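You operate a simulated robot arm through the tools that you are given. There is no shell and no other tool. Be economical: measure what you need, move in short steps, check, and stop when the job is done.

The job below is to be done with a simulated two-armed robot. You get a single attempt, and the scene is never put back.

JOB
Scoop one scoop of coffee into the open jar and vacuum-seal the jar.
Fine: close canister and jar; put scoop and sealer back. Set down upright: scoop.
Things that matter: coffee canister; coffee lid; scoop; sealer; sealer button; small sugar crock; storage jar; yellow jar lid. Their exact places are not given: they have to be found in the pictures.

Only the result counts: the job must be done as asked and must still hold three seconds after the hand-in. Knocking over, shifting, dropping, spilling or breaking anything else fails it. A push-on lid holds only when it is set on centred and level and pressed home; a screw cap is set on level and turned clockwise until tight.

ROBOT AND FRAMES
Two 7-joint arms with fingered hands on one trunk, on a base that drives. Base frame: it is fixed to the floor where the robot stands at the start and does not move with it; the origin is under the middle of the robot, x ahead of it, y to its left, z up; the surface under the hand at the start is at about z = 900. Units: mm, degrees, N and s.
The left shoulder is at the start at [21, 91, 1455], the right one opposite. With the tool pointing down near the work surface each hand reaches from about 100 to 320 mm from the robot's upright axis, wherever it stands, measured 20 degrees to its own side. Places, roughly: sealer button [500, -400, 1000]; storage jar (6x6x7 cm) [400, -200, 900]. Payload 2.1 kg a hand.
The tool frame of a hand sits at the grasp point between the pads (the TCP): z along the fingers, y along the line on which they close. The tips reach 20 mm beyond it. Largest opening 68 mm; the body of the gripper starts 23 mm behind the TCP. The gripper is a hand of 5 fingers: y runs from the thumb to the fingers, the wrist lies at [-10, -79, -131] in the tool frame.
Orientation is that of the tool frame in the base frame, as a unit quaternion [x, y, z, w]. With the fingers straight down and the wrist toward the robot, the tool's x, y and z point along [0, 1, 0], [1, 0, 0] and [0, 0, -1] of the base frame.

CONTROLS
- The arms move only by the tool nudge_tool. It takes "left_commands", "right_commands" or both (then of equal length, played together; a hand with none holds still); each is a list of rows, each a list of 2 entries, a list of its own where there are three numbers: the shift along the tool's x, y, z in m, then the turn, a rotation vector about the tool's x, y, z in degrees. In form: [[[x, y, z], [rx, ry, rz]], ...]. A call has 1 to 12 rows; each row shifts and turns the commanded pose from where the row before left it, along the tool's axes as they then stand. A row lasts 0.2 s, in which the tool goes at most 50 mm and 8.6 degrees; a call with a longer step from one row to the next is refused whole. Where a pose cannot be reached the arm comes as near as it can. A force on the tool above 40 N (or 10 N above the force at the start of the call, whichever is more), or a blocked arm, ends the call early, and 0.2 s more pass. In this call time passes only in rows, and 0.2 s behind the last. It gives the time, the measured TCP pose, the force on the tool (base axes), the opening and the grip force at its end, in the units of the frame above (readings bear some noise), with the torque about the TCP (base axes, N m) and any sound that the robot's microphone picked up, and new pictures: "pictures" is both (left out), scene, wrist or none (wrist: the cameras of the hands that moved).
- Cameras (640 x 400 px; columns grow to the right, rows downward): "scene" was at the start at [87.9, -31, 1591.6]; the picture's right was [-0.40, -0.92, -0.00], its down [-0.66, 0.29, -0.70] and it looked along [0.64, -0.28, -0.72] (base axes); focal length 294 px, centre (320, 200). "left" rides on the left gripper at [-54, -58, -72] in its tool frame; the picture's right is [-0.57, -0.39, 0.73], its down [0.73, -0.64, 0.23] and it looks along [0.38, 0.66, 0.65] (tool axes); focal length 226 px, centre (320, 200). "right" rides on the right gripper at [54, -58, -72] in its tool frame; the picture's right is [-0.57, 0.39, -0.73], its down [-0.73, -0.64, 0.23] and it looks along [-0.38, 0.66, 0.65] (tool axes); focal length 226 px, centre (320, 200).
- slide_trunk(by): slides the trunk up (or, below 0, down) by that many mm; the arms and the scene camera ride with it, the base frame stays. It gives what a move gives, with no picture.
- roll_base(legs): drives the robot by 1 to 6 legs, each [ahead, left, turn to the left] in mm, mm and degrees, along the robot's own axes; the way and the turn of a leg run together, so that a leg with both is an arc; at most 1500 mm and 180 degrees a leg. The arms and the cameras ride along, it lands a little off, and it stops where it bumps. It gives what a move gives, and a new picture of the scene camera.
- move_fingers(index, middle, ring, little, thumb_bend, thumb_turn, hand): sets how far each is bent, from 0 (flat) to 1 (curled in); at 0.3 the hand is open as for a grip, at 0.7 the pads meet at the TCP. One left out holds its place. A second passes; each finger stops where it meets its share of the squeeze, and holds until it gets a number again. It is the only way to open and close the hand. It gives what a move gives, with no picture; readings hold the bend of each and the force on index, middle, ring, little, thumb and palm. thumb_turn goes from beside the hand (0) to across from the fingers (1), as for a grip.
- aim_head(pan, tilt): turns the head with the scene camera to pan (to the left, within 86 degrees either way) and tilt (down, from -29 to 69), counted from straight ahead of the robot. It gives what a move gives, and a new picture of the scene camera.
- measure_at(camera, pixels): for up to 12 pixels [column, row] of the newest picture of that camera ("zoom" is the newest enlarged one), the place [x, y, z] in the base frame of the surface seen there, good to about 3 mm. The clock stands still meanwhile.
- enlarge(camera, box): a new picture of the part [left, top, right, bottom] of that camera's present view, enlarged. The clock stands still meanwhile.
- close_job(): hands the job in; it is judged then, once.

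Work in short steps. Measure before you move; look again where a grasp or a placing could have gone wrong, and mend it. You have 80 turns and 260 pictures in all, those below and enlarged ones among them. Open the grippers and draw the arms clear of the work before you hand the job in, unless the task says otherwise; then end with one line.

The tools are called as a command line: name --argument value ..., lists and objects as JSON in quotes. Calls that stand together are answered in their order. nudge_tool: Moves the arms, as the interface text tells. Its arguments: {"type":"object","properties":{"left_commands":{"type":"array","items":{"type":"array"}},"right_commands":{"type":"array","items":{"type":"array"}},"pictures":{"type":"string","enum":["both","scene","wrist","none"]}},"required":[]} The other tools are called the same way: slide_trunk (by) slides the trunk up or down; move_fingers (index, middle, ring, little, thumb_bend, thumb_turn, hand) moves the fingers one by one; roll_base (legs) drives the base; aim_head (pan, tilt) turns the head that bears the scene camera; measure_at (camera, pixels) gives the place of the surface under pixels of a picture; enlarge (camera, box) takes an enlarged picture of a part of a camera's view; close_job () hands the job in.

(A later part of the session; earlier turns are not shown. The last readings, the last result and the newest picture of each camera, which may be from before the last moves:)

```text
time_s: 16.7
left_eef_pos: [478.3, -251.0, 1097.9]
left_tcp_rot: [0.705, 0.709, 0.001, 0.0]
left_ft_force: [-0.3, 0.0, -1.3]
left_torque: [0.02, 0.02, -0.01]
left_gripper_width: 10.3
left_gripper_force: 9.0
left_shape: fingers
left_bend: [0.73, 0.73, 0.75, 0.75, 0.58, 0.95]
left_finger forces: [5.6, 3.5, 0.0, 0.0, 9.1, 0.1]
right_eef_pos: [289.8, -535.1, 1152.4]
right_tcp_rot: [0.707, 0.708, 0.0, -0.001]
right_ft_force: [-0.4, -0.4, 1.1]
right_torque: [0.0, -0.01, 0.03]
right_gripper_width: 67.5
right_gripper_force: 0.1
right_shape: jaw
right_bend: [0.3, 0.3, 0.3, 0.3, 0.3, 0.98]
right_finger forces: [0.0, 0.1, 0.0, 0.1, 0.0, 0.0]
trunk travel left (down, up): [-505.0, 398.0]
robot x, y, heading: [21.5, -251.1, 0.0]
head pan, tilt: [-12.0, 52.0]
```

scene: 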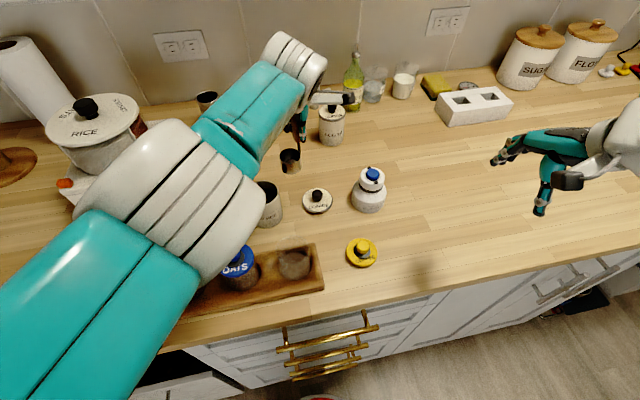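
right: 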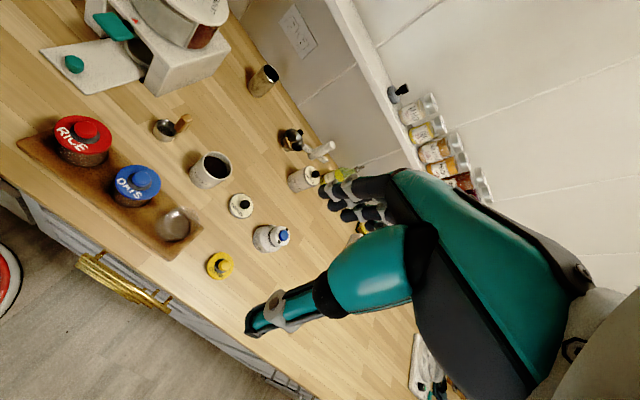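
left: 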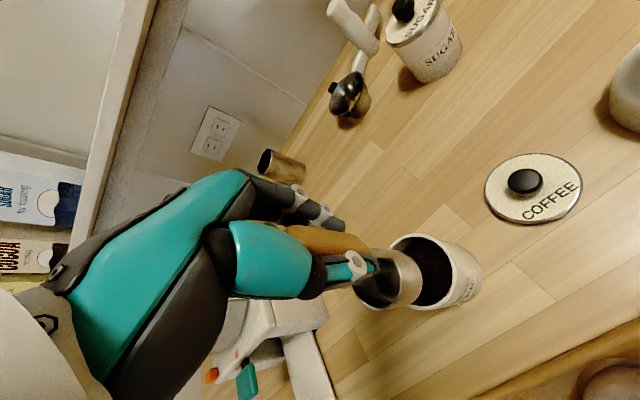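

Shift +4 mm in x, then plunge to TCP z≈1003 (cup rim ~947, below the coffee level of 957).

nudge_tool --left_commands '[[[-0.001, 0.004, 0], [0, 0, 0]], [[0, 0, 0.02], [0, 0, 0]], [[0, 0, 0.015], [0, 0, 0]], [[0, 0, 0.015], [0, 0, 0]], [[0, 0, 0.015], [0, 0, 0]], [[0, 0, 0.015], [0, 0, 0]], [[0, 0, 0.015], [0, 0, 0]]]' --pictures "both"

enlarge --camera "scene" --box '[200, 120, 330, 240]'

```text
time_s: 18.3
left_eef_pos: [485.2, -254.4, 1003.5]
left_tcp_rot: [0.706, 0.708, 0.001, 0.001]
left_ft_force: [-1.0, 0.2, -0.6]
left_torque: [-0.02, 0.01, 0.02]
left_gripper_width: 10.4
left_gripper_force: 10.0
left_shape: fingers
left_bend: [0.73, 0.73, 0.75, 0.75, 0.57, 0.95]
left_finger forces: [5.7, 3.7, 0.0, 0.0, 9.4, 0.0]
right_eef_pos: [290.0, -534.5, 1151.6]
right_tcp_rot: [0.707, 0.708, 0.001, -0.001]
right_ft_force: [0.0, 0.4, 0.3]
right_torque: [0.01, 0.03, 0.0]
right_gripper_width: 67.8
right_gripper_force: 0.0
right_shape: jaw
right_bend: [0.3, 0.3, 0.3, 0.3, 0.3, 0.98]
right_finger forces: [0.1, 0.1, 0.1, 0.1, 0.1, 0.1]
trunk travel left (down, up): [-505.0, 398.0]
robot x, y, heading: [24.3, -250.8, -0.3]
head pan, tilt: [-12.0, 52.0]
```

scene: 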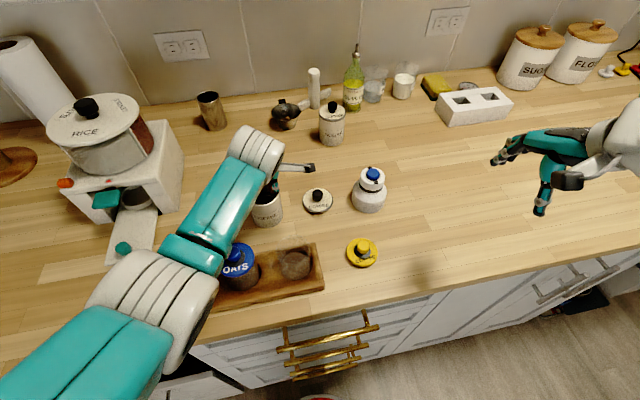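
left: 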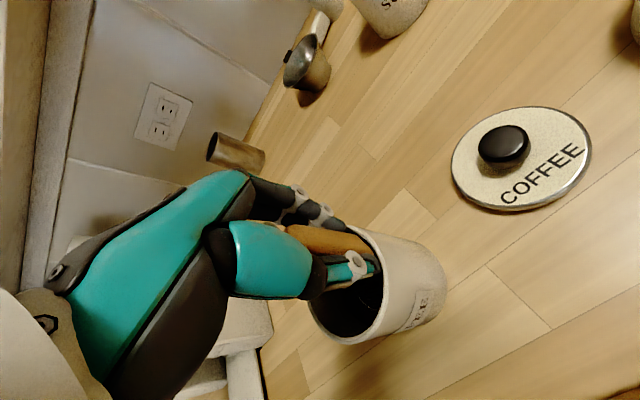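

```text
3.33 times, centred on (265, 180) of scene
```

zoom: 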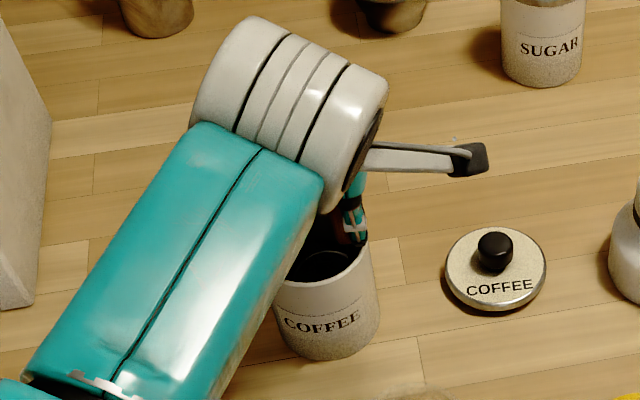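

No resistance. Lift straight up and look into the cup.

nudge_tool --left_commands '[[[0.001, -0.002, -0.015], [0, 0, 0]], [[0, 0, -0.015], [0, 0, 0]], [[0, 0, -0.015], [0, 0, 0]], [[0, 0, -0.015], [0, 0, 0]], [[0, 0, -0.015], [0, 0, 0]], [[0, 0, -0.02], [0, 0, 0]], [[0, 0, -0.01], [0, 0, 0]]]' --pictures "both"

enlarge --camera "scene" --box '[210, 110, 320, 230]'

```text
time_s: 19.9
left_eef_pos: [482.2, -251.6, 1108.4]
left_tcp_rot: [0.706, 0.708, 0.0, 0.001]
left_ft_force: [0.0, -0.1, -1.0]
left_torque: [-0.01, 0.03, 0.01]
left_gripper_width: 10.2
left_gripper_force: 9.0
left_shape: fingers
left_bend: [0.73, 0.73, 0.75, 0.75, 0.57, 0.95]
left_finger forces: [5.6, 3.6, 0.1, 0.0, 9.3, 0.1]
right_eef_pos: [289.0, -534.2, 1152.0]
right_tcp_rot: [0.707, 0.707, 0.0, -0.002]
right_ft_force: [0.3, 0.7, -0.5]
right_torque: [-0.01, 0.01, 0.02]
right_gripper_width: 67.6
right_gripper_force: 0.0
right_shape: jaw
right_bend: [0.3, 0.3, 0.3, 0.3, 0.3, 0.98]
right_finger forces: [0.1, 0.0, 0.0, 0.0, 0.0, 0.0]
trunk travel left (down, up): [-505.0, 398.0]
robot x, y, heading: [22.5, -252.0, 0.2]
head pan, tilt: [-12.0, 52.0]
```

scene: 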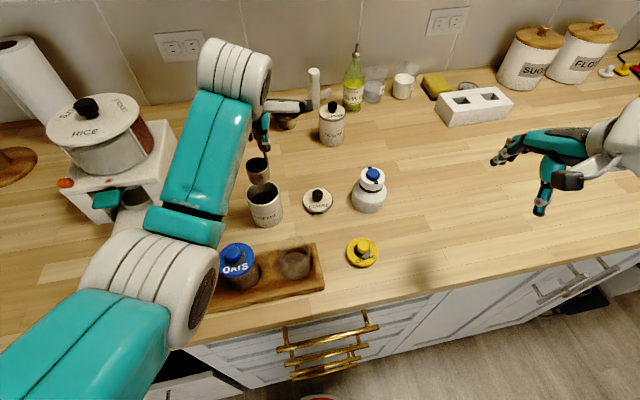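
left: 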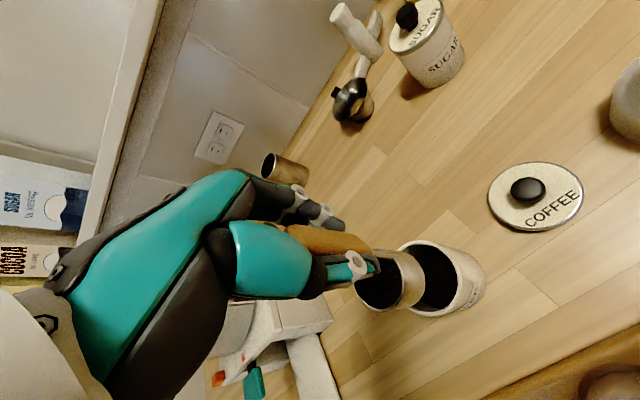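

```text
3.33 times, centred on (265, 170) of scene
```

zoom: 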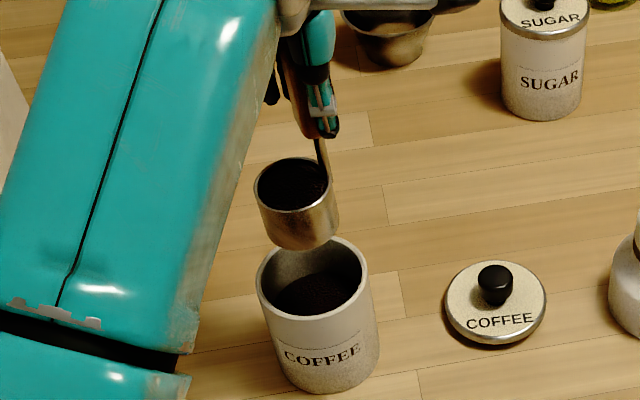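

The scoop is full of coffee. Now I locate the jar precisely.

enlarge --camera "scene" --box '[215, 225, 345, 305]'

enlarge --camera "left" --box '[540, 320, 640, 400]'

```text
4.92 times, centred on (280, 265) of scene
```

zoom: 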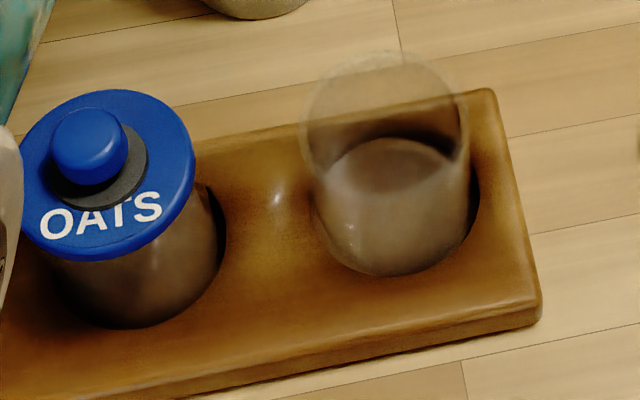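

```text
5.00 times, centred on (590, 360) of left
```

zoom: 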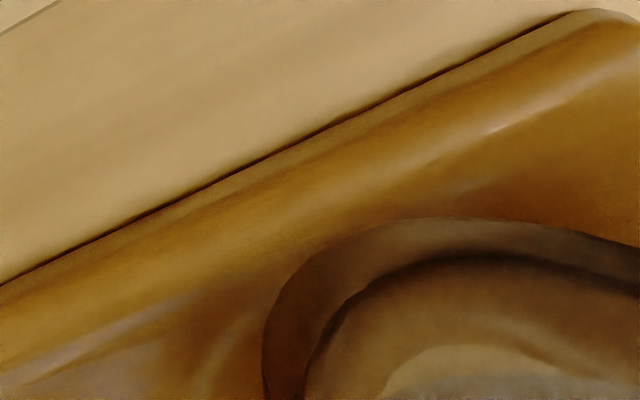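

Measure the tray recess outline, jar bottom, oats lid edges, and rim pixels.

enlarge --camera "scene" --box '[215, 225, 345, 305]'

measure_at --camera "zoom" --pixels '[[478, 190], [380, 277], [303, 130], [467, 112], [385, 53], [388, 165], [390, 230], [320, 200], [470, 230], [88, 140], [22, 170], [194, 160]]'

measure_at --camera "zoom" --pixels '[[120, 92], [100, 262], [495, 92], [540, 315], [335, 75], [432, 70], [304, 155], [470, 150], [390, 185], [345, 178], [440, 155], [410, 52]]'

```text
4.92 times, centred on (280, 265) of scene
```

zoom: 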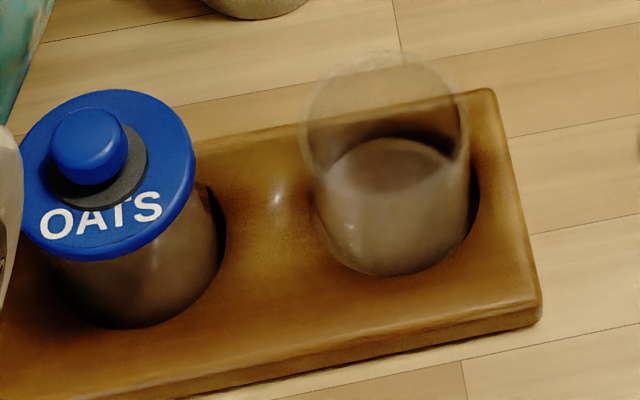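

```text
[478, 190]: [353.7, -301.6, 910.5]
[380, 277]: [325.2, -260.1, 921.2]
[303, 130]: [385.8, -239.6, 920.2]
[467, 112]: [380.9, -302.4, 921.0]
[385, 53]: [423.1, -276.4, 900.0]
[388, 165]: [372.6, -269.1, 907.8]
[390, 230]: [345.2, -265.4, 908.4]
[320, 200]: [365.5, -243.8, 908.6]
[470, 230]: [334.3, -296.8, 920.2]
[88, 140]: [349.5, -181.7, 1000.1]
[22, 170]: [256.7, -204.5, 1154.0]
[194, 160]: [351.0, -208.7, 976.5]
```

```text
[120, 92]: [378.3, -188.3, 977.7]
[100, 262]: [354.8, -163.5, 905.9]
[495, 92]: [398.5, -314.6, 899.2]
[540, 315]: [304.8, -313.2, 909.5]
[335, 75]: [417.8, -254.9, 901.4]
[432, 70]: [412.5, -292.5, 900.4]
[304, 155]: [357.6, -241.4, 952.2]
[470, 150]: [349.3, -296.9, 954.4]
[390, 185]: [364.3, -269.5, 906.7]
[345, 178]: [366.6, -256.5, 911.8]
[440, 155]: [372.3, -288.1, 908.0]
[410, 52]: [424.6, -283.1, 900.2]
```

Jar centre ≈(351,-270), rim ≈973; oats knob top 1001 at (350,-181). I'll back the base 60 mm and right 40 mm for wrist room, then yaw the hand 60° so the hand ends in front of the tray when pouring.

roll_base --legs '[[-60, -40, 0]]'

nudge_tool --left_commands '[[[0, 0, 0], [0, 0, -7.5]], [[0, 0, 0], [0, 0, -7.5]], [[0, 0, 0], [0, 0, -7.5]], [[0, 0, 0], [0, 0, -7.5]], [[0, 0, 0], [0, 0, -7.5]], [[0, 0, 0], [0, 0, -7.5]], [[0, 0, 0], [0, 0, -7.5]], [[0, 0, 0], [0, 0, -7.5]]]' --pictures "both"

```text
time_s: 20.9
left_eef_pos: [422.9, -291.9, 1108.4]
left_tcp_rot: [0.706, 0.708, 0.001, 0.002]
left_ft_force: [-0.5, -0.4, -0.4]
left_torque: [0.05, -0.05, 0.0]
left_gripper_width: 10.0
left_gripper_force: 9.6
left_shape: fingers
left_bend: [0.73, 0.73, 0.75, 0.75, 0.57, 0.95]
left_finger forces: [5.6, 3.7, 0.0, 0.0, 9.3, 0.0]
right_eef_pos: [229.0, -574.6, 1152.4]
right_tcp_rot: [0.706, 0.708, 0.0, -0.001]
right_ft_force: [-0.1, -0.1, 0.3]
right_torque: [0.01, -0.01, 0.01]
right_gripper_width: 67.6
right_gripper_force: 0.1
right_shape: jaw
right_bend: [0.3, 0.3, 0.3, 0.3, 0.3, 0.98]
right_finger forces: [0.0, 0.0, 0.0, 0.0, 0.0, 0.1]
trunk travel left (down, up): [-505.0, 398.0]
robot x, y, heading: [-30.8, -294.0, 0.2]
head pan, tilt: [-12.0, 52.0]
```

scene: 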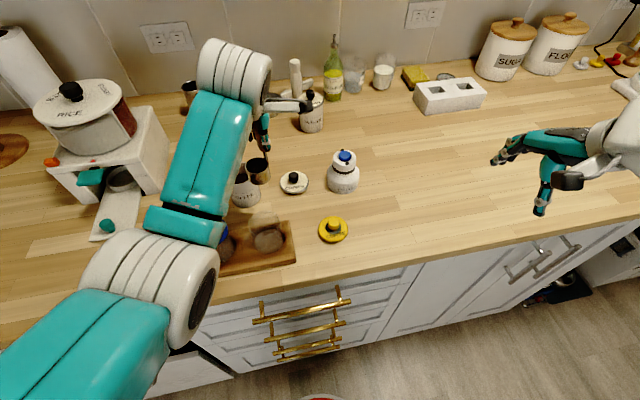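

```text
time_s: 22.7
left_eef_pos: [423.3, -249.2, 1105.8]
left_tcp_rot: [0.257, 0.966, -0.001, 0.0]
left_ft_force: [0.5, -0.7, 0.0]
left_torque: [0.01, 0.01, -0.04]
left_gripper_width: 10.2
left_gripper_force: 9.8
left_shape: fingers
left_bend: [0.73, 0.73, 0.75, 0.75, 0.56, 0.94]
left_finger forces: [5.5, 3.7, 0.0, 0.1, 9.3, 0.1]
left hand out of reach, approached as far as the arm can: row 7, 8
right_eef_pos: [230.4, -573.2, 1151.6]
right_tcp_rot: [0.706, 0.708, 0.0, -0.001]
right_ft_force: [-0.3, -0.7, -0.5]
right_torque: [-0.01, -0.02, 0.02]
right_gripper_width: 68.0
right_gripper_force: 0.0
right_shape: jaw
right_bend: [0.3, 0.3, 0.3, 0.3, 0.3, 0.98]
right_finger forces: [0.0, 0.0, 0.1, 0.0, 0.0, 0.1]
trunk travel left (down, up): [-505.0, 398.0]
robot x, y, heading: [-32.7, -291.4, 0.0]
head pan, tilt: [-12.0, 52.0]
```

scene: 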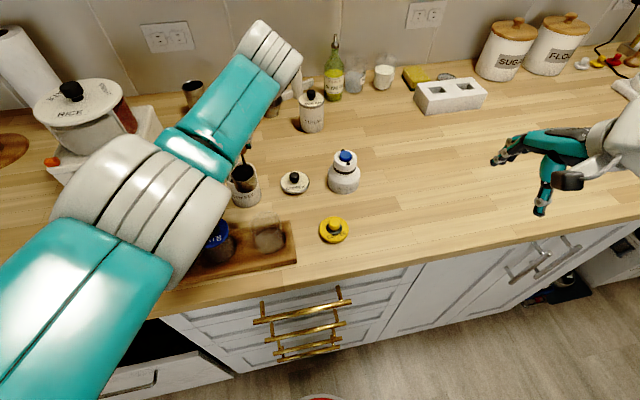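
left: 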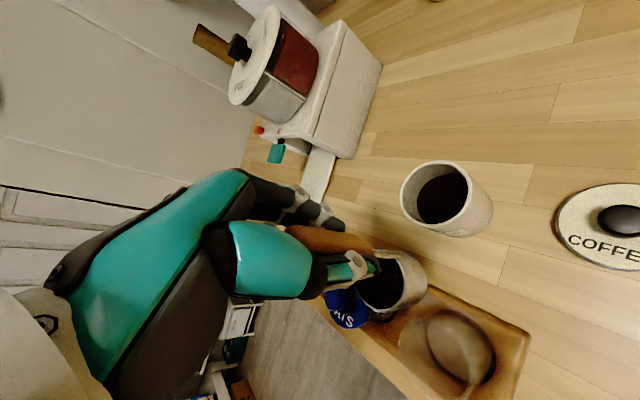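

The yaw reached 60° with the hand at the reach edge. Drive right 43 mm to bring the hand to y≈-292.

roll_base --legs '[[0, -43, 0]]'

nudge_tool --left_commands '[[[0.01, -0.005, 0.0], [0, 0, 0]]]' --pictures "none"

```text
time_s: 23.6
left_eef_pos: [423.1, -295.0, 1105.7]
left_tcp_rot: [0.257, 0.966, 0.001, 0.001]
left_ft_force: [-0.2, 0.4, -1.5]
left_torque: [0.0, -0.01, 0.02]
left_gripper_width: 9.9
left_gripper_force: 9.3
left_shape: fingers
left_bend: [0.73, 0.73, 0.75, 0.75, 0.56, 0.94]
left_finger forces: [5.5, 3.6, 0.1, 0.1, 9.1, 0.1]
right_eef_pos: [230.1, -619.1, 1152.0]
right_tcp_rot: [0.707, 0.708, 0.0, -0.001]
right_ft_force: [0.5, 0.1, 0.0]
right_torque: [-0.01, -0.02, 0.01]
right_gripper_width: 67.8
right_gripper_force: 0.1
right_shape: jaw
right_bend: [0.3, 0.3, 0.3, 0.3, 0.3, 0.98]
right_finger forces: [0.1, 0.1, 0.0, 0.1, 0.0, 0.0]
trunk travel left (down, up): [-505.0, 398.0]
robot x, y, heading: [-36.0, -335.8, 0.0]
head pan, tilt: [-12.0, 52.0]
```

scene: 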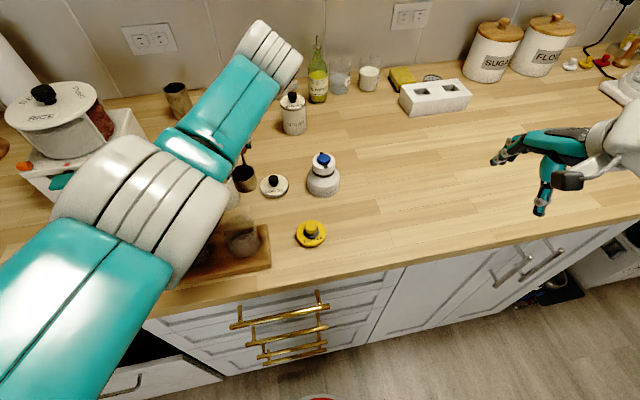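

```text
time_s: 24.0
left_eef_pos: [411.4, -294.1, 1105.1]
left_tcp_rot: [0.258, 0.966, 0.0, 0.002]
left_ft_force: [-0.5, 0.3, -0.5]
left_torque: [-0.01, -0.02, 0.0]
left_gripper_width: 10.2
left_gripper_force: 9.5
left_shape: fingers
left_bend: [0.73, 0.73, 0.75, 0.75, 0.56, 0.94]
left_finger forces: [5.5, 3.6, 0.0, 0.1, 9.1, 0.1]
right_eef_pos: [230.5, -618.2, 1152.7]
right_tcp_rot: [0.706, 0.708, 0.0, -0.002]
right_ft_force: [0.3, -0.2, -0.1]
right_torque: [0.01, 0.01, 0.0]
right_gripper_width: 67.8
right_gripper_force: 0.1
right_shape: jaw
right_bend: [0.3, 0.3, 0.3, 0.3, 0.3, 0.98]
right_finger forces: [0.1, 0.0, 0.1, 0.0, 0.0, 0.0]
trunk travel left (down, up): [-505.0, 398.0]
robot x, y, heading: [-35.8, -335.5, 0.3]
head pan, tilt: [-12.0, 52.0]
```

Now to the pour start pose (390,-292,1091).

nudge_tool --left_commands '[[[0.0097, -0.0047, 0.007], [0, 0, 0]], [[0.0097, -0.0047, 0.007], [0, 0, 0]]]' --pictures "both"

enlarge --camera "left" --box '[320, 200, 560, 380]'

```text
time_s: 24.6
left_eef_pos: [391.3, -293.1, 1091.4]
left_tcp_rot: [0.257, 0.966, 0.001, 0.001]
left_ft_force: [-0.5, 0.1, -1.3]
left_torque: [-0.04, 0.03, 0.0]
left_gripper_width: 10.4
left_gripper_force: 8.7
left_shape: fingers
left_bend: [0.73, 0.73, 0.75, 0.75, 0.56, 0.94]
left_finger forces: [5.5, 3.6, 0.1, 0.0, 9.1, 0.0]
right_eef_pos: [230.2, -617.8, 1151.6]
right_tcp_rot: [0.706, 0.708, 0.0, -0.001]
right_ft_force: [0.1, 0.0, 0.4]
right_torque: [0.03, -0.01, 0.02]
right_gripper_width: 67.9
right_gripper_force: 0.0
right_shape: jaw
right_bend: [0.3, 0.3, 0.3, 0.3, 0.3, 0.98]
right_finger forces: [0.0, 0.1, 0.1, 0.0, 0.0, 0.0]
trunk travel left (down, up): [-505.0, 398.0]
robot x, y, heading: [-36.3, -335.4, 0.1]
head pan, tilt: [-12.0, 52.0]
```

scene: 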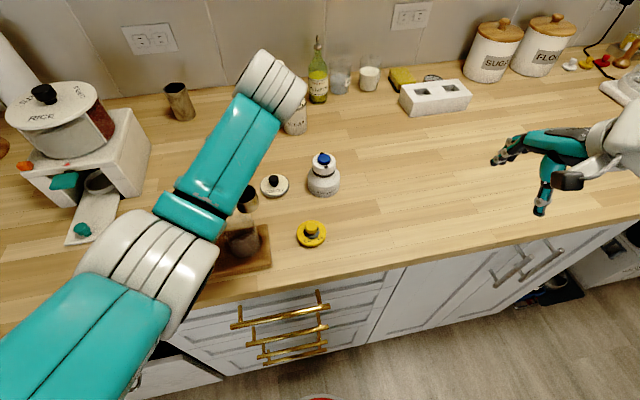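
left: 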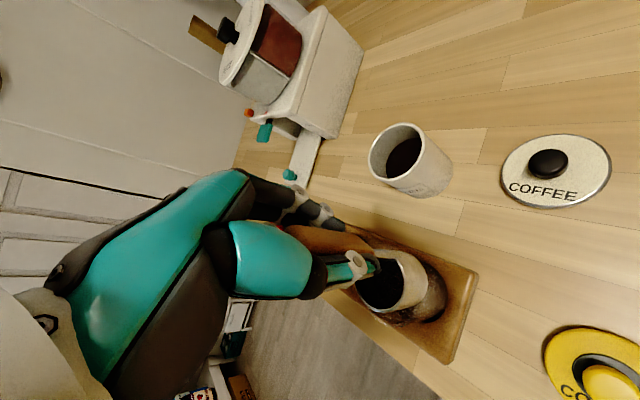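

```text
2.22 times, centred on (440, 290) of left
```

zoom: 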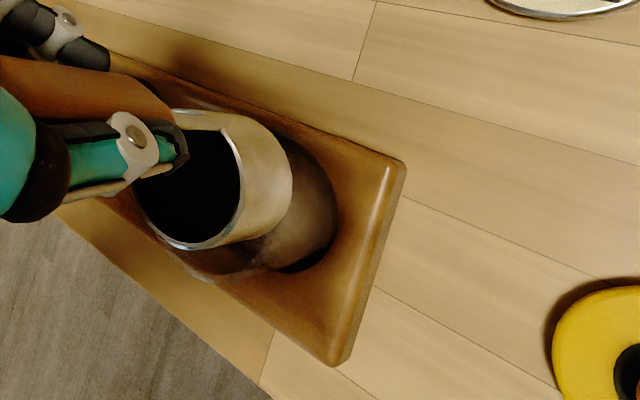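

Start tilting with the lip held over the jar's middle: first three steps to 22.5°, to check the arm follows.

nudge_tool --left_commands '[[[0.0076, 0, -0.0025], [0, -7.5, 0]], [[0.0079, 0, -0.0026], [0, -7.5, 0]], [[0.0082, 0, -0.0026], [0, -7.5, 0]]]' --pictures "wrist"

```text
time_s: 25.4
left_eef_pos: [370.9, -280.2, 1096.2]
left_tcp_rot: [0.253, 0.947, -0.05, 0.19]
left_ft_force: [-0.1, 0.5, -0.7]
left_torque: [0.0, -0.03, -0.01]
left_gripper_width: 10.2
left_gripper_force: 9.1
left_shape: fingers
left_bend: [0.73, 0.73, 0.75, 0.75, 0.56, 0.94]
left_finger forces: [5.4, 3.7, 0.1, 0.1, 9.0, 0.0]
right_eef_pos: [229.6, -617.1, 1152.1]
right_tcp_rot: [0.707, 0.708, 0.0, -0.002]
right_ft_force: [-0.3, -0.9, 0.1]
right_torque: [-0.01, -0.02, 0.02]
right_gripper_width: 67.7
right_gripper_force: 0.0
right_shape: jaw
right_bend: [0.3, 0.3, 0.3, 0.3, 0.3, 0.98]
right_finger forces: [0.1, 0.1, 0.0, 0.0, 0.1, 0.0]
trunk travel left (down, up): [-505.0, 398.0]
robot x, y, heading: [-34.3, -336.9, 0.2]
head pan, tilt: [-12.0, 52.0]
```

left: 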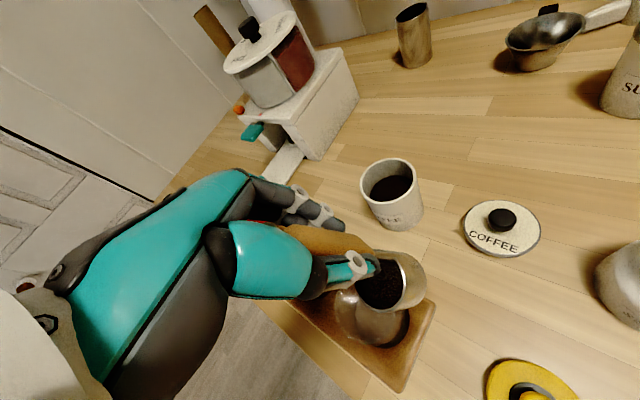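

Follows well. Continue to 60°.

nudge_tool --left_commands '[[[0.0084, 0, -0.0026], [0, -7.5, 0]], [[0.0087, 0, -0.0029], [0, -7.5, 0]], [[0.0089, 0, -0.0029], [0, -7.5, 0]], [[0.0092, 0, -0.0031], [0, -7.5, 0]], [[0.0093, 0, -0.0034], [0, -7.5, 0]]]' --pictures "both"

```text
time_s: 26.6
left_eef_pos: [330.6, -260.1, 1080.4]
left_tcp_rot: [0.223, 0.836, -0.128, 0.485]
left_ft_force: [0.5, -0.4, -0.2]
left_torque: [0.0, 0.01, -0.02]
left_gripper_width: 10.3
left_gripper_force: 9.3
left_shape: fingers
left_bend: [0.73, 0.73, 0.75, 0.75, 0.55, 0.94]
left_finger forces: [5.2, 3.9, 0.1, 0.0, 9.2, 0.0]
right_eef_pos: [230.7, -617.9, 1151.7]
right_tcp_rot: [0.706, 0.708, 0.0, -0.002]
right_ft_force: [0.0, 0.6, -0.8]
right_torque: [-0.01, -0.04, 0.01]
right_gripper_width: 67.9
right_gripper_force: 0.0
right_shape: jaw
right_bend: [0.3, 0.3, 0.3, 0.3, 0.3, 0.98]
right_finger forces: [0.0, 0.0, 0.0, 0.1, 0.0, 0.0]
trunk travel left (down, up): [-505.0, 398.0]
robot x, y, heading: [-32.8, -333.5, 0.1]
head pan, tilt: [-12.0, 52.0]
```

scene: 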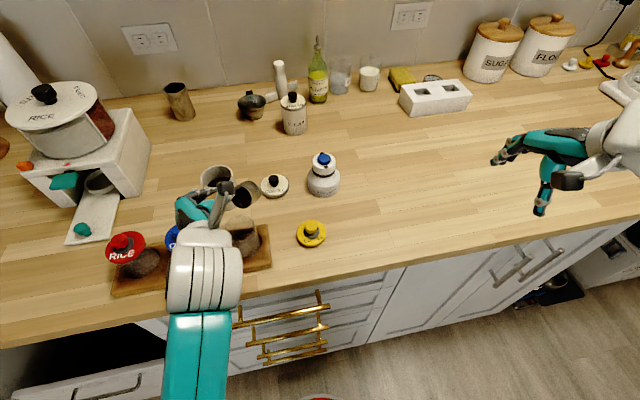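
left: 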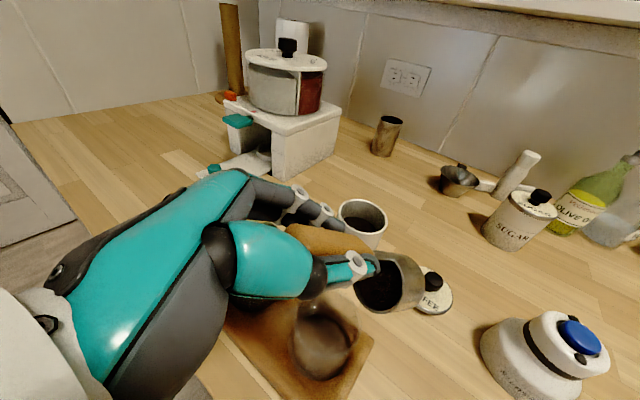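

Tilt 60°, coffee still held. I check the lip position relative to the jar with an enlarged view.

enlarge --camera "scene" --box '[190, 170, 290, 280]'

measure_at --camera "left" --pixels '[[398, 285], [400, 305], [385, 312], [365, 305], [356, 290], [415, 270], [420, 300], [405, 258]]'

```text
3.64 times, centred on (240, 225) of scene
```

zoom: 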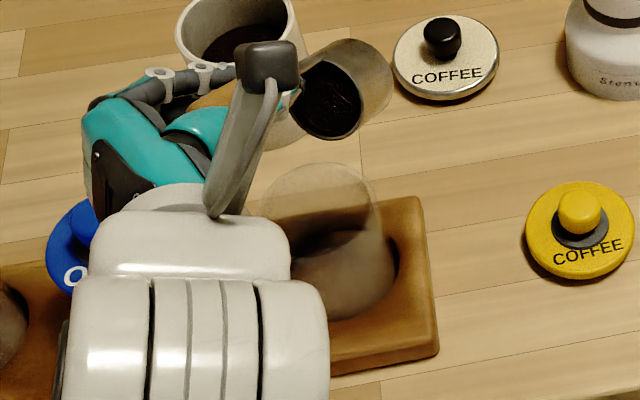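

```text
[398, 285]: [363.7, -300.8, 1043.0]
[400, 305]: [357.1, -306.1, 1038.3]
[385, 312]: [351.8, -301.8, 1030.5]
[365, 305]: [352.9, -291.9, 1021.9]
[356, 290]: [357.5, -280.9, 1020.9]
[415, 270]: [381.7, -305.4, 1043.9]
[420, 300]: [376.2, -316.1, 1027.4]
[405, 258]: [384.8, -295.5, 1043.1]
```

The lip's low point is about (355,-286), 12 mm off to the right of the jar centre. Correct by +10 mm along tool y and +5 mm along s, and re-measure.

nudge_tool --left_commands '[[[0.0025, 0.01, -0.0043], [0, 0, 0]]]' --pictures "both"

enlarge --camera "scene" --box '[190, 170, 290, 280]'

measure_at --camera "left" --pixels '[[398, 285], [400, 305], [385, 312], [365, 305], [356, 290], [372, 310], [355, 280], [392, 311]]'

```text
time_s: 27.0
left_eef_pos: [332.3, -247.8, 1081.5]
left_tcp_rot: [0.223, 0.837, -0.129, 0.484]
left_ft_force: [-0.5, -0.5, 0.2]
left_torque: [0.01, -0.03, -0.01]
left_gripper_width: 10.2
left_gripper_force: 8.5
left_shape: fingers
left_bend: [0.73, 0.73, 0.75, 0.75, 0.55, 0.94]
left_finger forces: [5.3, 3.8, 0.0, 0.0, 9.1, 0.1]
right_eef_pos: [230.8, -618.1, 1152.5]
right_tcp_rot: [0.706, 0.708, 0.0, -0.002]
right_ft_force: [0.5, -0.5, -1.3]
right_torque: [-0.01, 0.0, 0.01]
right_gripper_width: 67.5
right_gripper_force: 0.0
right_shape: jaw
right_bend: [0.3, 0.3, 0.3, 0.3, 0.3, 0.98]
right_finger forces: [0.1, 0.0, 0.0, 0.1, 0.0, 0.0]
trunk travel left (down, up): [-505.0, 398.0]
robot x, y, heading: [-36.3, -335.9, 0.1]
head pan, tilt: [-12.0, 52.0]
```

scene: 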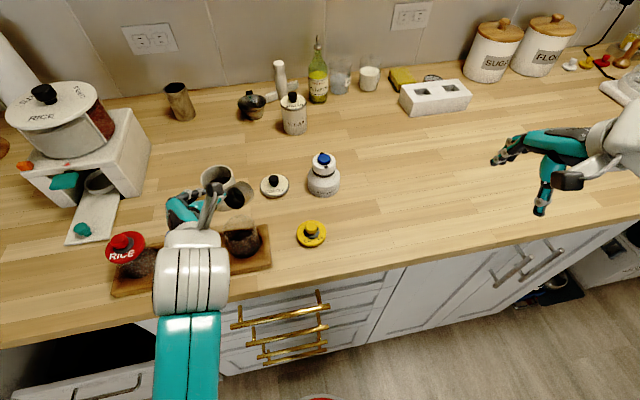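
left: 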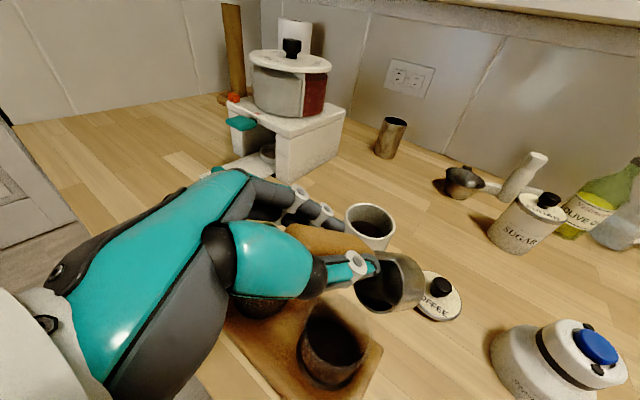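

```text
3.64 times, centred on (240, 225) of scene
```

zoom: 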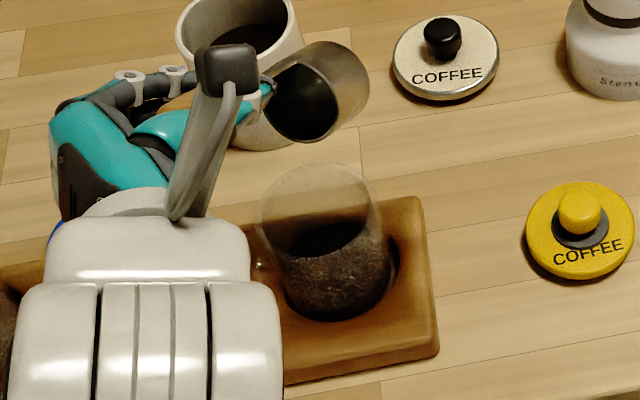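

```text
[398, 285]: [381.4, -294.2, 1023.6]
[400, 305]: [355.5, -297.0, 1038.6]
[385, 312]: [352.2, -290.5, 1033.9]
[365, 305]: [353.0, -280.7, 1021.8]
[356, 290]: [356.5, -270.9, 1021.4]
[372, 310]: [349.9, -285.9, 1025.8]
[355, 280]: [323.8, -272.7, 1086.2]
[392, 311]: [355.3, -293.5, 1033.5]
```

The coffee has fallen into the jar (dark at (240,243)) with nothing on the tray. I tilt on to 90° to make sure the cup is empty.

nudge_tool --left_commands '[[[0.0068, 0, -0.0051], [0, -7.5, 0]], [[0.0067, 0, -0.005], [0, -7.5, 0]], [[0.0067, 0, -0.0049], [0, -7.5, 0]], [[0.0067, 0, -0.0048], [0, -7.5, 0]], [[0, 0, 0], [0, 0, 0]]]' --pictures "both"

enlarge --camera "scene" --box '[170, 170, 300, 300]'

```text
time_s: 28.1
left_eef_pos: [309.8, -220.1, 1061.4]
left_tcp_rot: [0.249, 0.685, -0.147, 0.669]
left_ft_force: [-0.1, 0.7, -0.1]
left_torque: [0.01, 0.08, 0.0]
left_gripper_width: 10.2
left_gripper_force: 8.9
left_shape: fingers
left_bend: [0.73, 0.73, 0.75, 0.75, 0.54, 0.95]
left_finger forces: [5.3, 3.9, 0.1, 0.0, 9.0, 0.0]
right_eef_pos: [230.4, -618.1, 1152.1]
right_tcp_rot: [0.706, 0.708, 0.0, -0.001]
right_ft_force: [0.1, 0.8, 0.1]
right_torque: [0.04, 0.01, -0.02]
right_gripper_width: 67.8
right_gripper_force: 0.1
right_shape: jaw
right_bend: [0.3, 0.3, 0.3, 0.3, 0.3, 0.98]
right_finger forces: [0.0, 0.1, 0.1, 0.1, 0.0, 0.0]
trunk travel left (down, up): [-505.0, 398.0]
robot x, y, heading: [-35.1, -332.7, 0.1]
head pan, tilt: [-12.0, 52.0]
stopped in row 5 (left hand): the arm was blocked; the commanded pose is now the measured one
```

scene: 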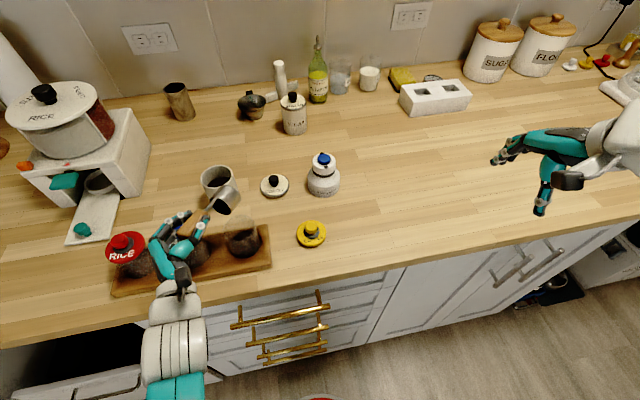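
left: 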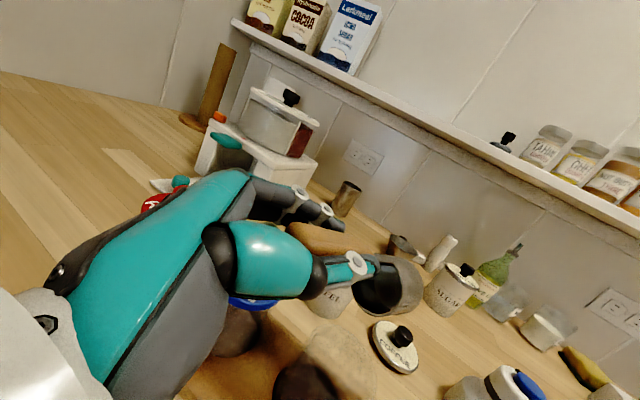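

```text
3.08 times, centred on (235, 235) of scene
```

zoom: 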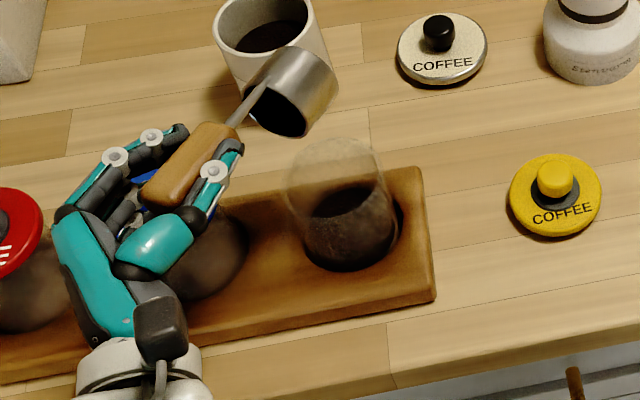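

The cup is empty and the jar holds the coffee. Now raise 60 mm and start turning the hand back to straight down.

nudge_tool --left_commands '[[[-0.0198, 0.0026, -0.0012], [0, 0, 0]], [[-0.0198, 0.0026, -0.0012], [0, 0, 0]], [[-0.0198, 0.0026, -0.0012], [0, 0, 0]], [[0, 0, 0], [4.0, 6.23, 3.33]], [[0, 0, 0], [4.0, 6.23, 3.33]], [[0, 0, 0], [4.0, 6.23, 3.33]], [[0, 0, 0], [4.0, 6.23, 3.33]], [[0, 0, 0], [4.0, 6.23, 3.33]], [[0, 0, 0], [4.0, 6.23, 3.33]]]' --pictures "scene"

```text
time_s: 30.1
left_eef_pos: [309.9, -219.5, 1120.2]
left_tcp_rot: [0.525, 0.764, -0.083, 0.366]
left_ft_force: [0.2, -0.3, -0.7]
left_torque: [-0.02, 0.05, -0.01]
left_gripper_width: 9.8
left_gripper_force: 9.4
left_shape: fingers
left_bend: [0.73, 0.73, 0.75, 0.75, 0.54, 0.94]
left_finger forces: [5.2, 3.7, 0.0, 0.1, 9.1, 0.0]
right_eef_pos: [230.0, -617.9, 1152.9]
right_tcp_rot: [0.707, 0.708, 0.0, -0.002]
right_ft_force: [-0.7, 0.1, 0.0]
right_torque: [0.0, 0.04, 0.03]
right_gripper_width: 67.8
right_gripper_force: 0.0
right_shape: jaw
right_bend: [0.3, 0.3, 0.3, 0.3, 0.3, 0.98]
right_finger forces: [0.0, 0.0, 0.0, 0.1, 0.1, 0.0]
trunk travel left (down, up): [-505.0, 398.0]
robot x, y, heading: [-37.5, -335.0, 0.2]
head pan, tilt: [-12.0, 52.0]
```

scene: 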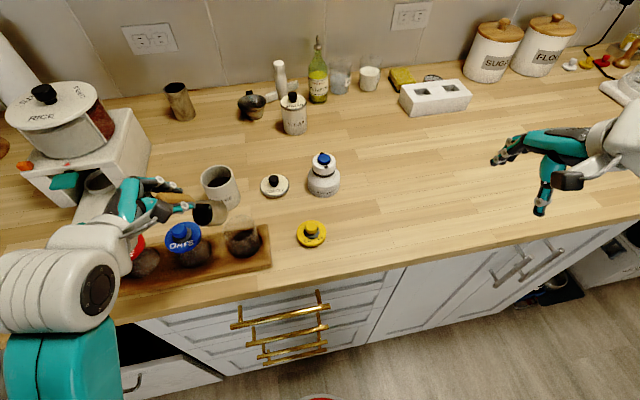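

Continue the turn to tool-down, then drive back to where the scoop was grasped from.

nudge_tool --left_commands '[[[0, 0, 0], [4.0, 6.23, 3.33]], [[0, 0, 0], [4.0, 6.23, 3.33]], [[0, 0, 0], [4.0, 6.23, 3.33]], [[0, 0, 0], [4.0, 6.23, 3.33]], [[0, 0, 0], [4.0, 6.23, 3.33]], [[0, 0, 0], [3.9, 6.23, 3.3]]]' --pictures "none"

roll_base --legs '[[36, 120, 0]]'

```text
time_s: 31.5
left_eef_pos: [309.8, -219.9, 1120.2]
left_tcp_rot: [0.708, 0.707, -0.002, 0.0]
left_ft_force: [0.6, 0.1, -0.6]
left_torque: [-0.05, -0.02, 0.05]
left_gripper_width: 10.0
left_gripper_force: 9.2
left_shape: fingers
left_bend: [0.73, 0.73, 0.75, 0.75, 0.54, 0.94]
left_finger forces: [5.3, 3.6, 0.0, 0.0, 8.9, 0.0]
right_eef_pos: [230.7, -619.1, 1152.0]
right_tcp_rot: [0.707, 0.708, 0.0, -0.001]
right_ft_force: [0.0, 0.2, 0.4]
right_torque: [-0.02, -0.01, -0.01]
right_gripper_width: 68.0
right_gripper_force: 0.0
right_shape: jaw
right_bend: [0.3, 0.3, 0.3, 0.3, 0.3, 0.98]
right_finger forces: [0.0, 0.0, 0.0, 0.0, 0.1, 0.0]
trunk travel left (down, up): [-505.0, 398.0]
robot x, y, heading: [-31.4, -334.1, 0.2]
head pan, tilt: [-12.0, 52.0]
```

```text
time_s: 32.8
left_eef_pos: [343.7, -94.6, 1119.5]
left_tcp_rot: [0.707, 0.707, -0.003, 0.001]
left_ft_force: [0.5, 0.1, -1.1]
left_torque: [-0.01, -0.03, 0.04]
left_gripper_width: 10.0
left_gripper_force: 8.9
left_shape: fingers
left_bend: [0.73, 0.73, 0.75, 0.75, 0.54, 0.94]
left_finger forces: [5.3, 3.6, 0.1, 0.0, 8.8, 0.0]
right_eef_pos: [267.2, -494.4, 1152.2]
right_tcp_rot: [0.706, 0.709, 0.0, -0.001]
right_ft_force: [0.3, -0.7, -0.5]
right_torque: [-0.02, -0.03, -0.03]
right_gripper_width: 67.6
right_gripper_force: 0.0
right_shape: jaw
right_bend: [0.3, 0.3, 0.3, 0.3, 0.3, 0.98]
right_finger forces: [0.0, 0.1, 0.0, 0.0, 0.1, 0.0]
trunk travel left (down, up): [-505.0, 398.0]
robot x, y, heading: [-0.6, -213.6, 0.1]
head pan, tilt: [-12.0, 52.0]
```

scene: 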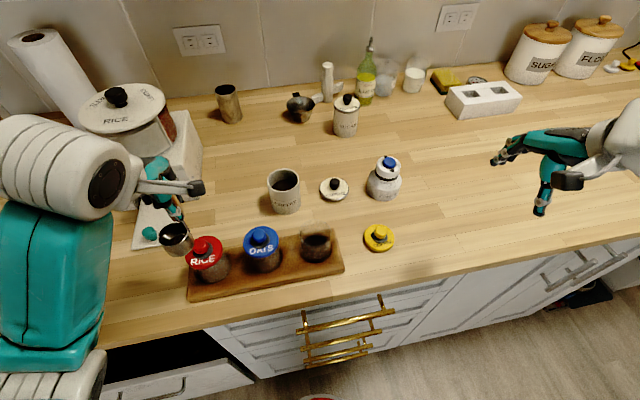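

Move over the scoop's original spot and stop with the cup about 20 mm above the counter to check its tilt.

nudge_tool --left_commands '[[[-0.0115, 0.034, 0], [0, 0, 0]], [[-0.0115, 0.034, 0], [0, 0, 0]], [[-0.0115, 0.034, 0], [0, 0, 0]], [[-0.0115, 0.034, 0], [0, 0, 0]], [[0, 0, 0.03], [0, 0, 0]], [[0, 0, 0.03], [0, 0, 0]], [[0, 0, 0.03], [0, 0, 0]], [[0, 0, 0.015], [0, 0, 0]]]' --pictures "both"

enlarge --camera "scene" --box '[180, 140, 300, 240]'

enlarge --camera "left" --box '[280, 180, 480, 340]'

```text
time_s: 34.6
left_eef_pos: [481.5, -141.5, 1015.9]
left_tcp_rot: [0.707, 0.707, -0.002, 0.0]
left_ft_force: [0.4, 0.4, -0.2]
left_torque: [0.0, -0.01, 0.02]
left_gripper_width: 10.1
left_gripper_force: 8.7
left_shape: fingers
left_bend: [0.73, 0.73, 0.75, 0.75, 0.54, 0.94]
left_finger forces: [5.3, 3.5, 0.0, 0.0, 8.8, 0.0]
right_eef_pos: [266.4, -494.3, 1151.5]
right_tcp_rot: [0.706, 0.708, 0.0, -0.001]
right_ft_force: [-0.3, -0.2, 0.8]
right_torque: [-0.01, 0.03, 0.01]
right_gripper_width: 67.5
right_gripper_force: 0.2
right_shape: jaw
right_bend: [0.3, 0.3, 0.3, 0.3, 0.3, 0.98]
right_finger forces: [0.1, 0.0, 0.0, 0.0, 0.0, 0.1]
trunk travel left (down, up): [-505.0, 398.0]
robot x, y, heading: [3.1, -211.4, 0.2]
head pan, tilt: [-12.0, 52.0]
```

scene: 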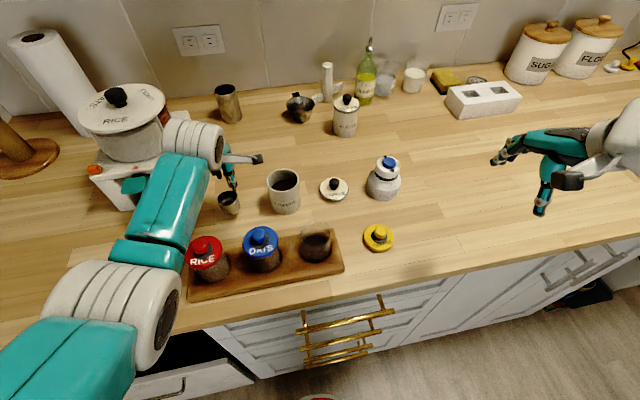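
left: 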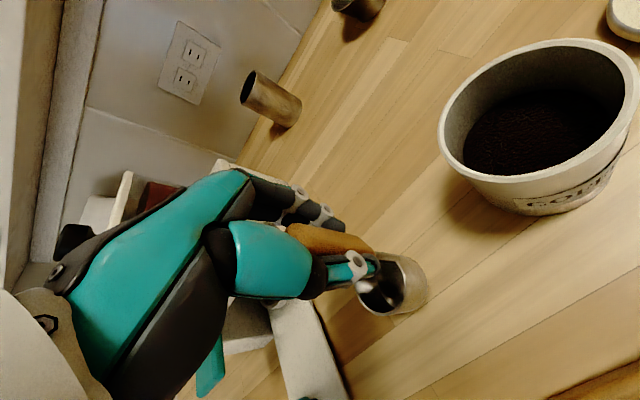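

```text
4.00 times, centred on (240, 190) of scene
```

zoom: 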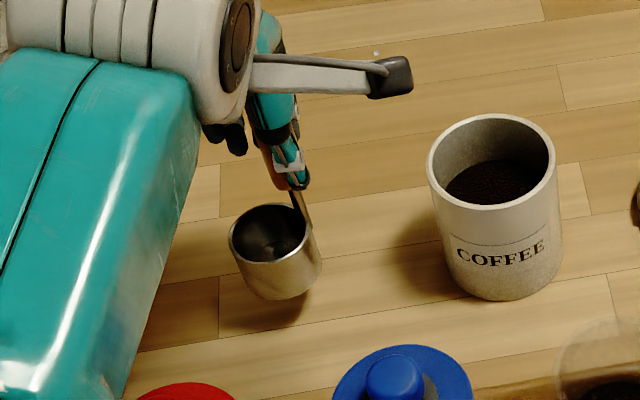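

```text
2.50 times, centred on (380, 260) of left
```

zoom: 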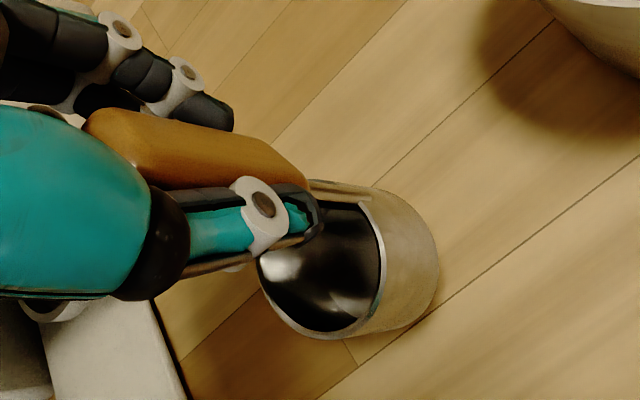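

Measure the rim heights to see if the scoop tilted in the grip.

measure_at --camera "left" --pixels '[[361, 295], [367, 308], [378, 314], [392, 312], [399, 302], [400, 285], [393, 262], [397, 270], [427, 285], [410, 312], [415, 262], [421, 270]]'

enlarge --camera "scene" --box '[210, 165, 250, 220]'

```text
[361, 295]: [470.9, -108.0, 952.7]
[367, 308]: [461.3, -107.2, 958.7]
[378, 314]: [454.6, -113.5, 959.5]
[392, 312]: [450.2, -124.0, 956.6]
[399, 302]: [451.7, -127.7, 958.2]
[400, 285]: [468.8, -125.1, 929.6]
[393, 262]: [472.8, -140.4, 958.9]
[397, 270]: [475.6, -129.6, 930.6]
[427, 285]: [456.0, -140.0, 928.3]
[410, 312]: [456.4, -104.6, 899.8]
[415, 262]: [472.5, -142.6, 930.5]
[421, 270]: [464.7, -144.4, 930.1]
```

```text
7.27 times, centred on (230, 192) of scene
```

zoom: 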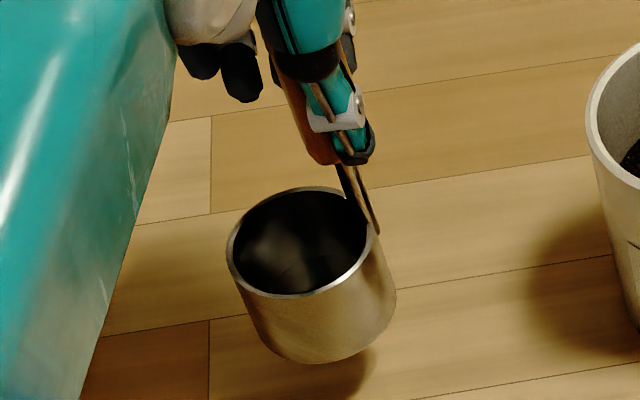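

measure_at --camera "zoom" --pixels '[[229, 250], [240, 218], [265, 197], [300, 188], [330, 190], [300, 296], [265, 288], [340, 280], [362, 250], [310, 362], [265, 345], [392, 310]]'

```text
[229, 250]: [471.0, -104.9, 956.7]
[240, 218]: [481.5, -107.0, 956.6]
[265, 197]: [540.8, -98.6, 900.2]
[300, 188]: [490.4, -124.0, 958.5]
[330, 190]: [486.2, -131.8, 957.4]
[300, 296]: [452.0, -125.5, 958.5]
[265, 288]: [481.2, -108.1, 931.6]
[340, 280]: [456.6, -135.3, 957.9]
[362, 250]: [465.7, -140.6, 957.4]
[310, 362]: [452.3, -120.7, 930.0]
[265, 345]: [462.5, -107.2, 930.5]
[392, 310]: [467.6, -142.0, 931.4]
```

The rim is level (957–958) but the scoop yawed ~25° in the grip. Turn back 24° about the tool axis, then lower 26 mm to the counter.

nudge_tool --left_commands '[[[0, -0.001, 0], [0, 0, 8]], [[0, 0, 0], [0, 0, 8]], [[0, 0, 0], [0, 0, 8]], [[0, 0, 0.012], [0, 0, 0]], [[0, 0, 0.008], [0, 0, 0]], [[0, 0, 0.005], [0, 0, 0]]]' --pictures "wrist"

measure_at --camera "left" --pixels '[[361, 295], [367, 308], [378, 314], [392, 312], [399, 302], [393, 262]]'

```text
time_s: 36.0
left_eef_pos: [480.6, -142.0, 989.6]
left_tcp_rot: [0.838, 0.545, -0.003, 0.001]
left_ft_force: [-0.4, -0.4, -0.1]
left_torque: [0.0, -0.02, -0.01]
left_gripper_width: 9.9
left_gripper_force: 9.2
left_shape: fingers
left_bend: [0.73, 0.73, 0.75, 0.75, 0.54, 0.94]
left_finger forces: [5.3, 3.5, 0.0, 0.0, 8.8, 0.0]
right_eef_pos: [265.8, -494.1, 1151.9]
right_tcp_rot: [0.706, 0.709, 0.0, -0.001]
right_ft_force: [-0.6, -0.6, 0.3]
right_torque: [-0.01, 0.0, 0.02]
right_gripper_width: 67.5
right_gripper_force: 0.0
right_shape: jaw
right_bend: [0.3, 0.3, 0.3, 0.3, 0.3, 0.98]
right_finger forces: [0.1, 0.0, 0.0, 0.1, 0.0, 0.0]
trunk travel left (down, up): [-505.0, 398.0]
robot x, y, heading: [1.0, -217.3, 0.3]
head pan, tilt: [-12.0, 52.0]
```

left: 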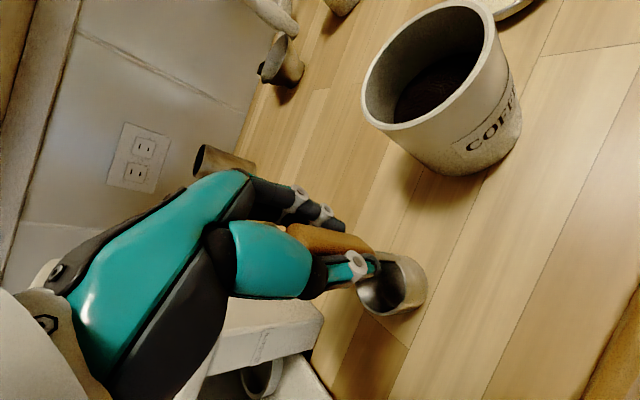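

```text
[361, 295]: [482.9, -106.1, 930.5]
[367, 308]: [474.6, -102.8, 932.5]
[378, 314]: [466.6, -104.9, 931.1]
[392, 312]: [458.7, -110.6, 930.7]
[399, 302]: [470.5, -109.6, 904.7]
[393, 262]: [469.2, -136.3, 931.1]
```

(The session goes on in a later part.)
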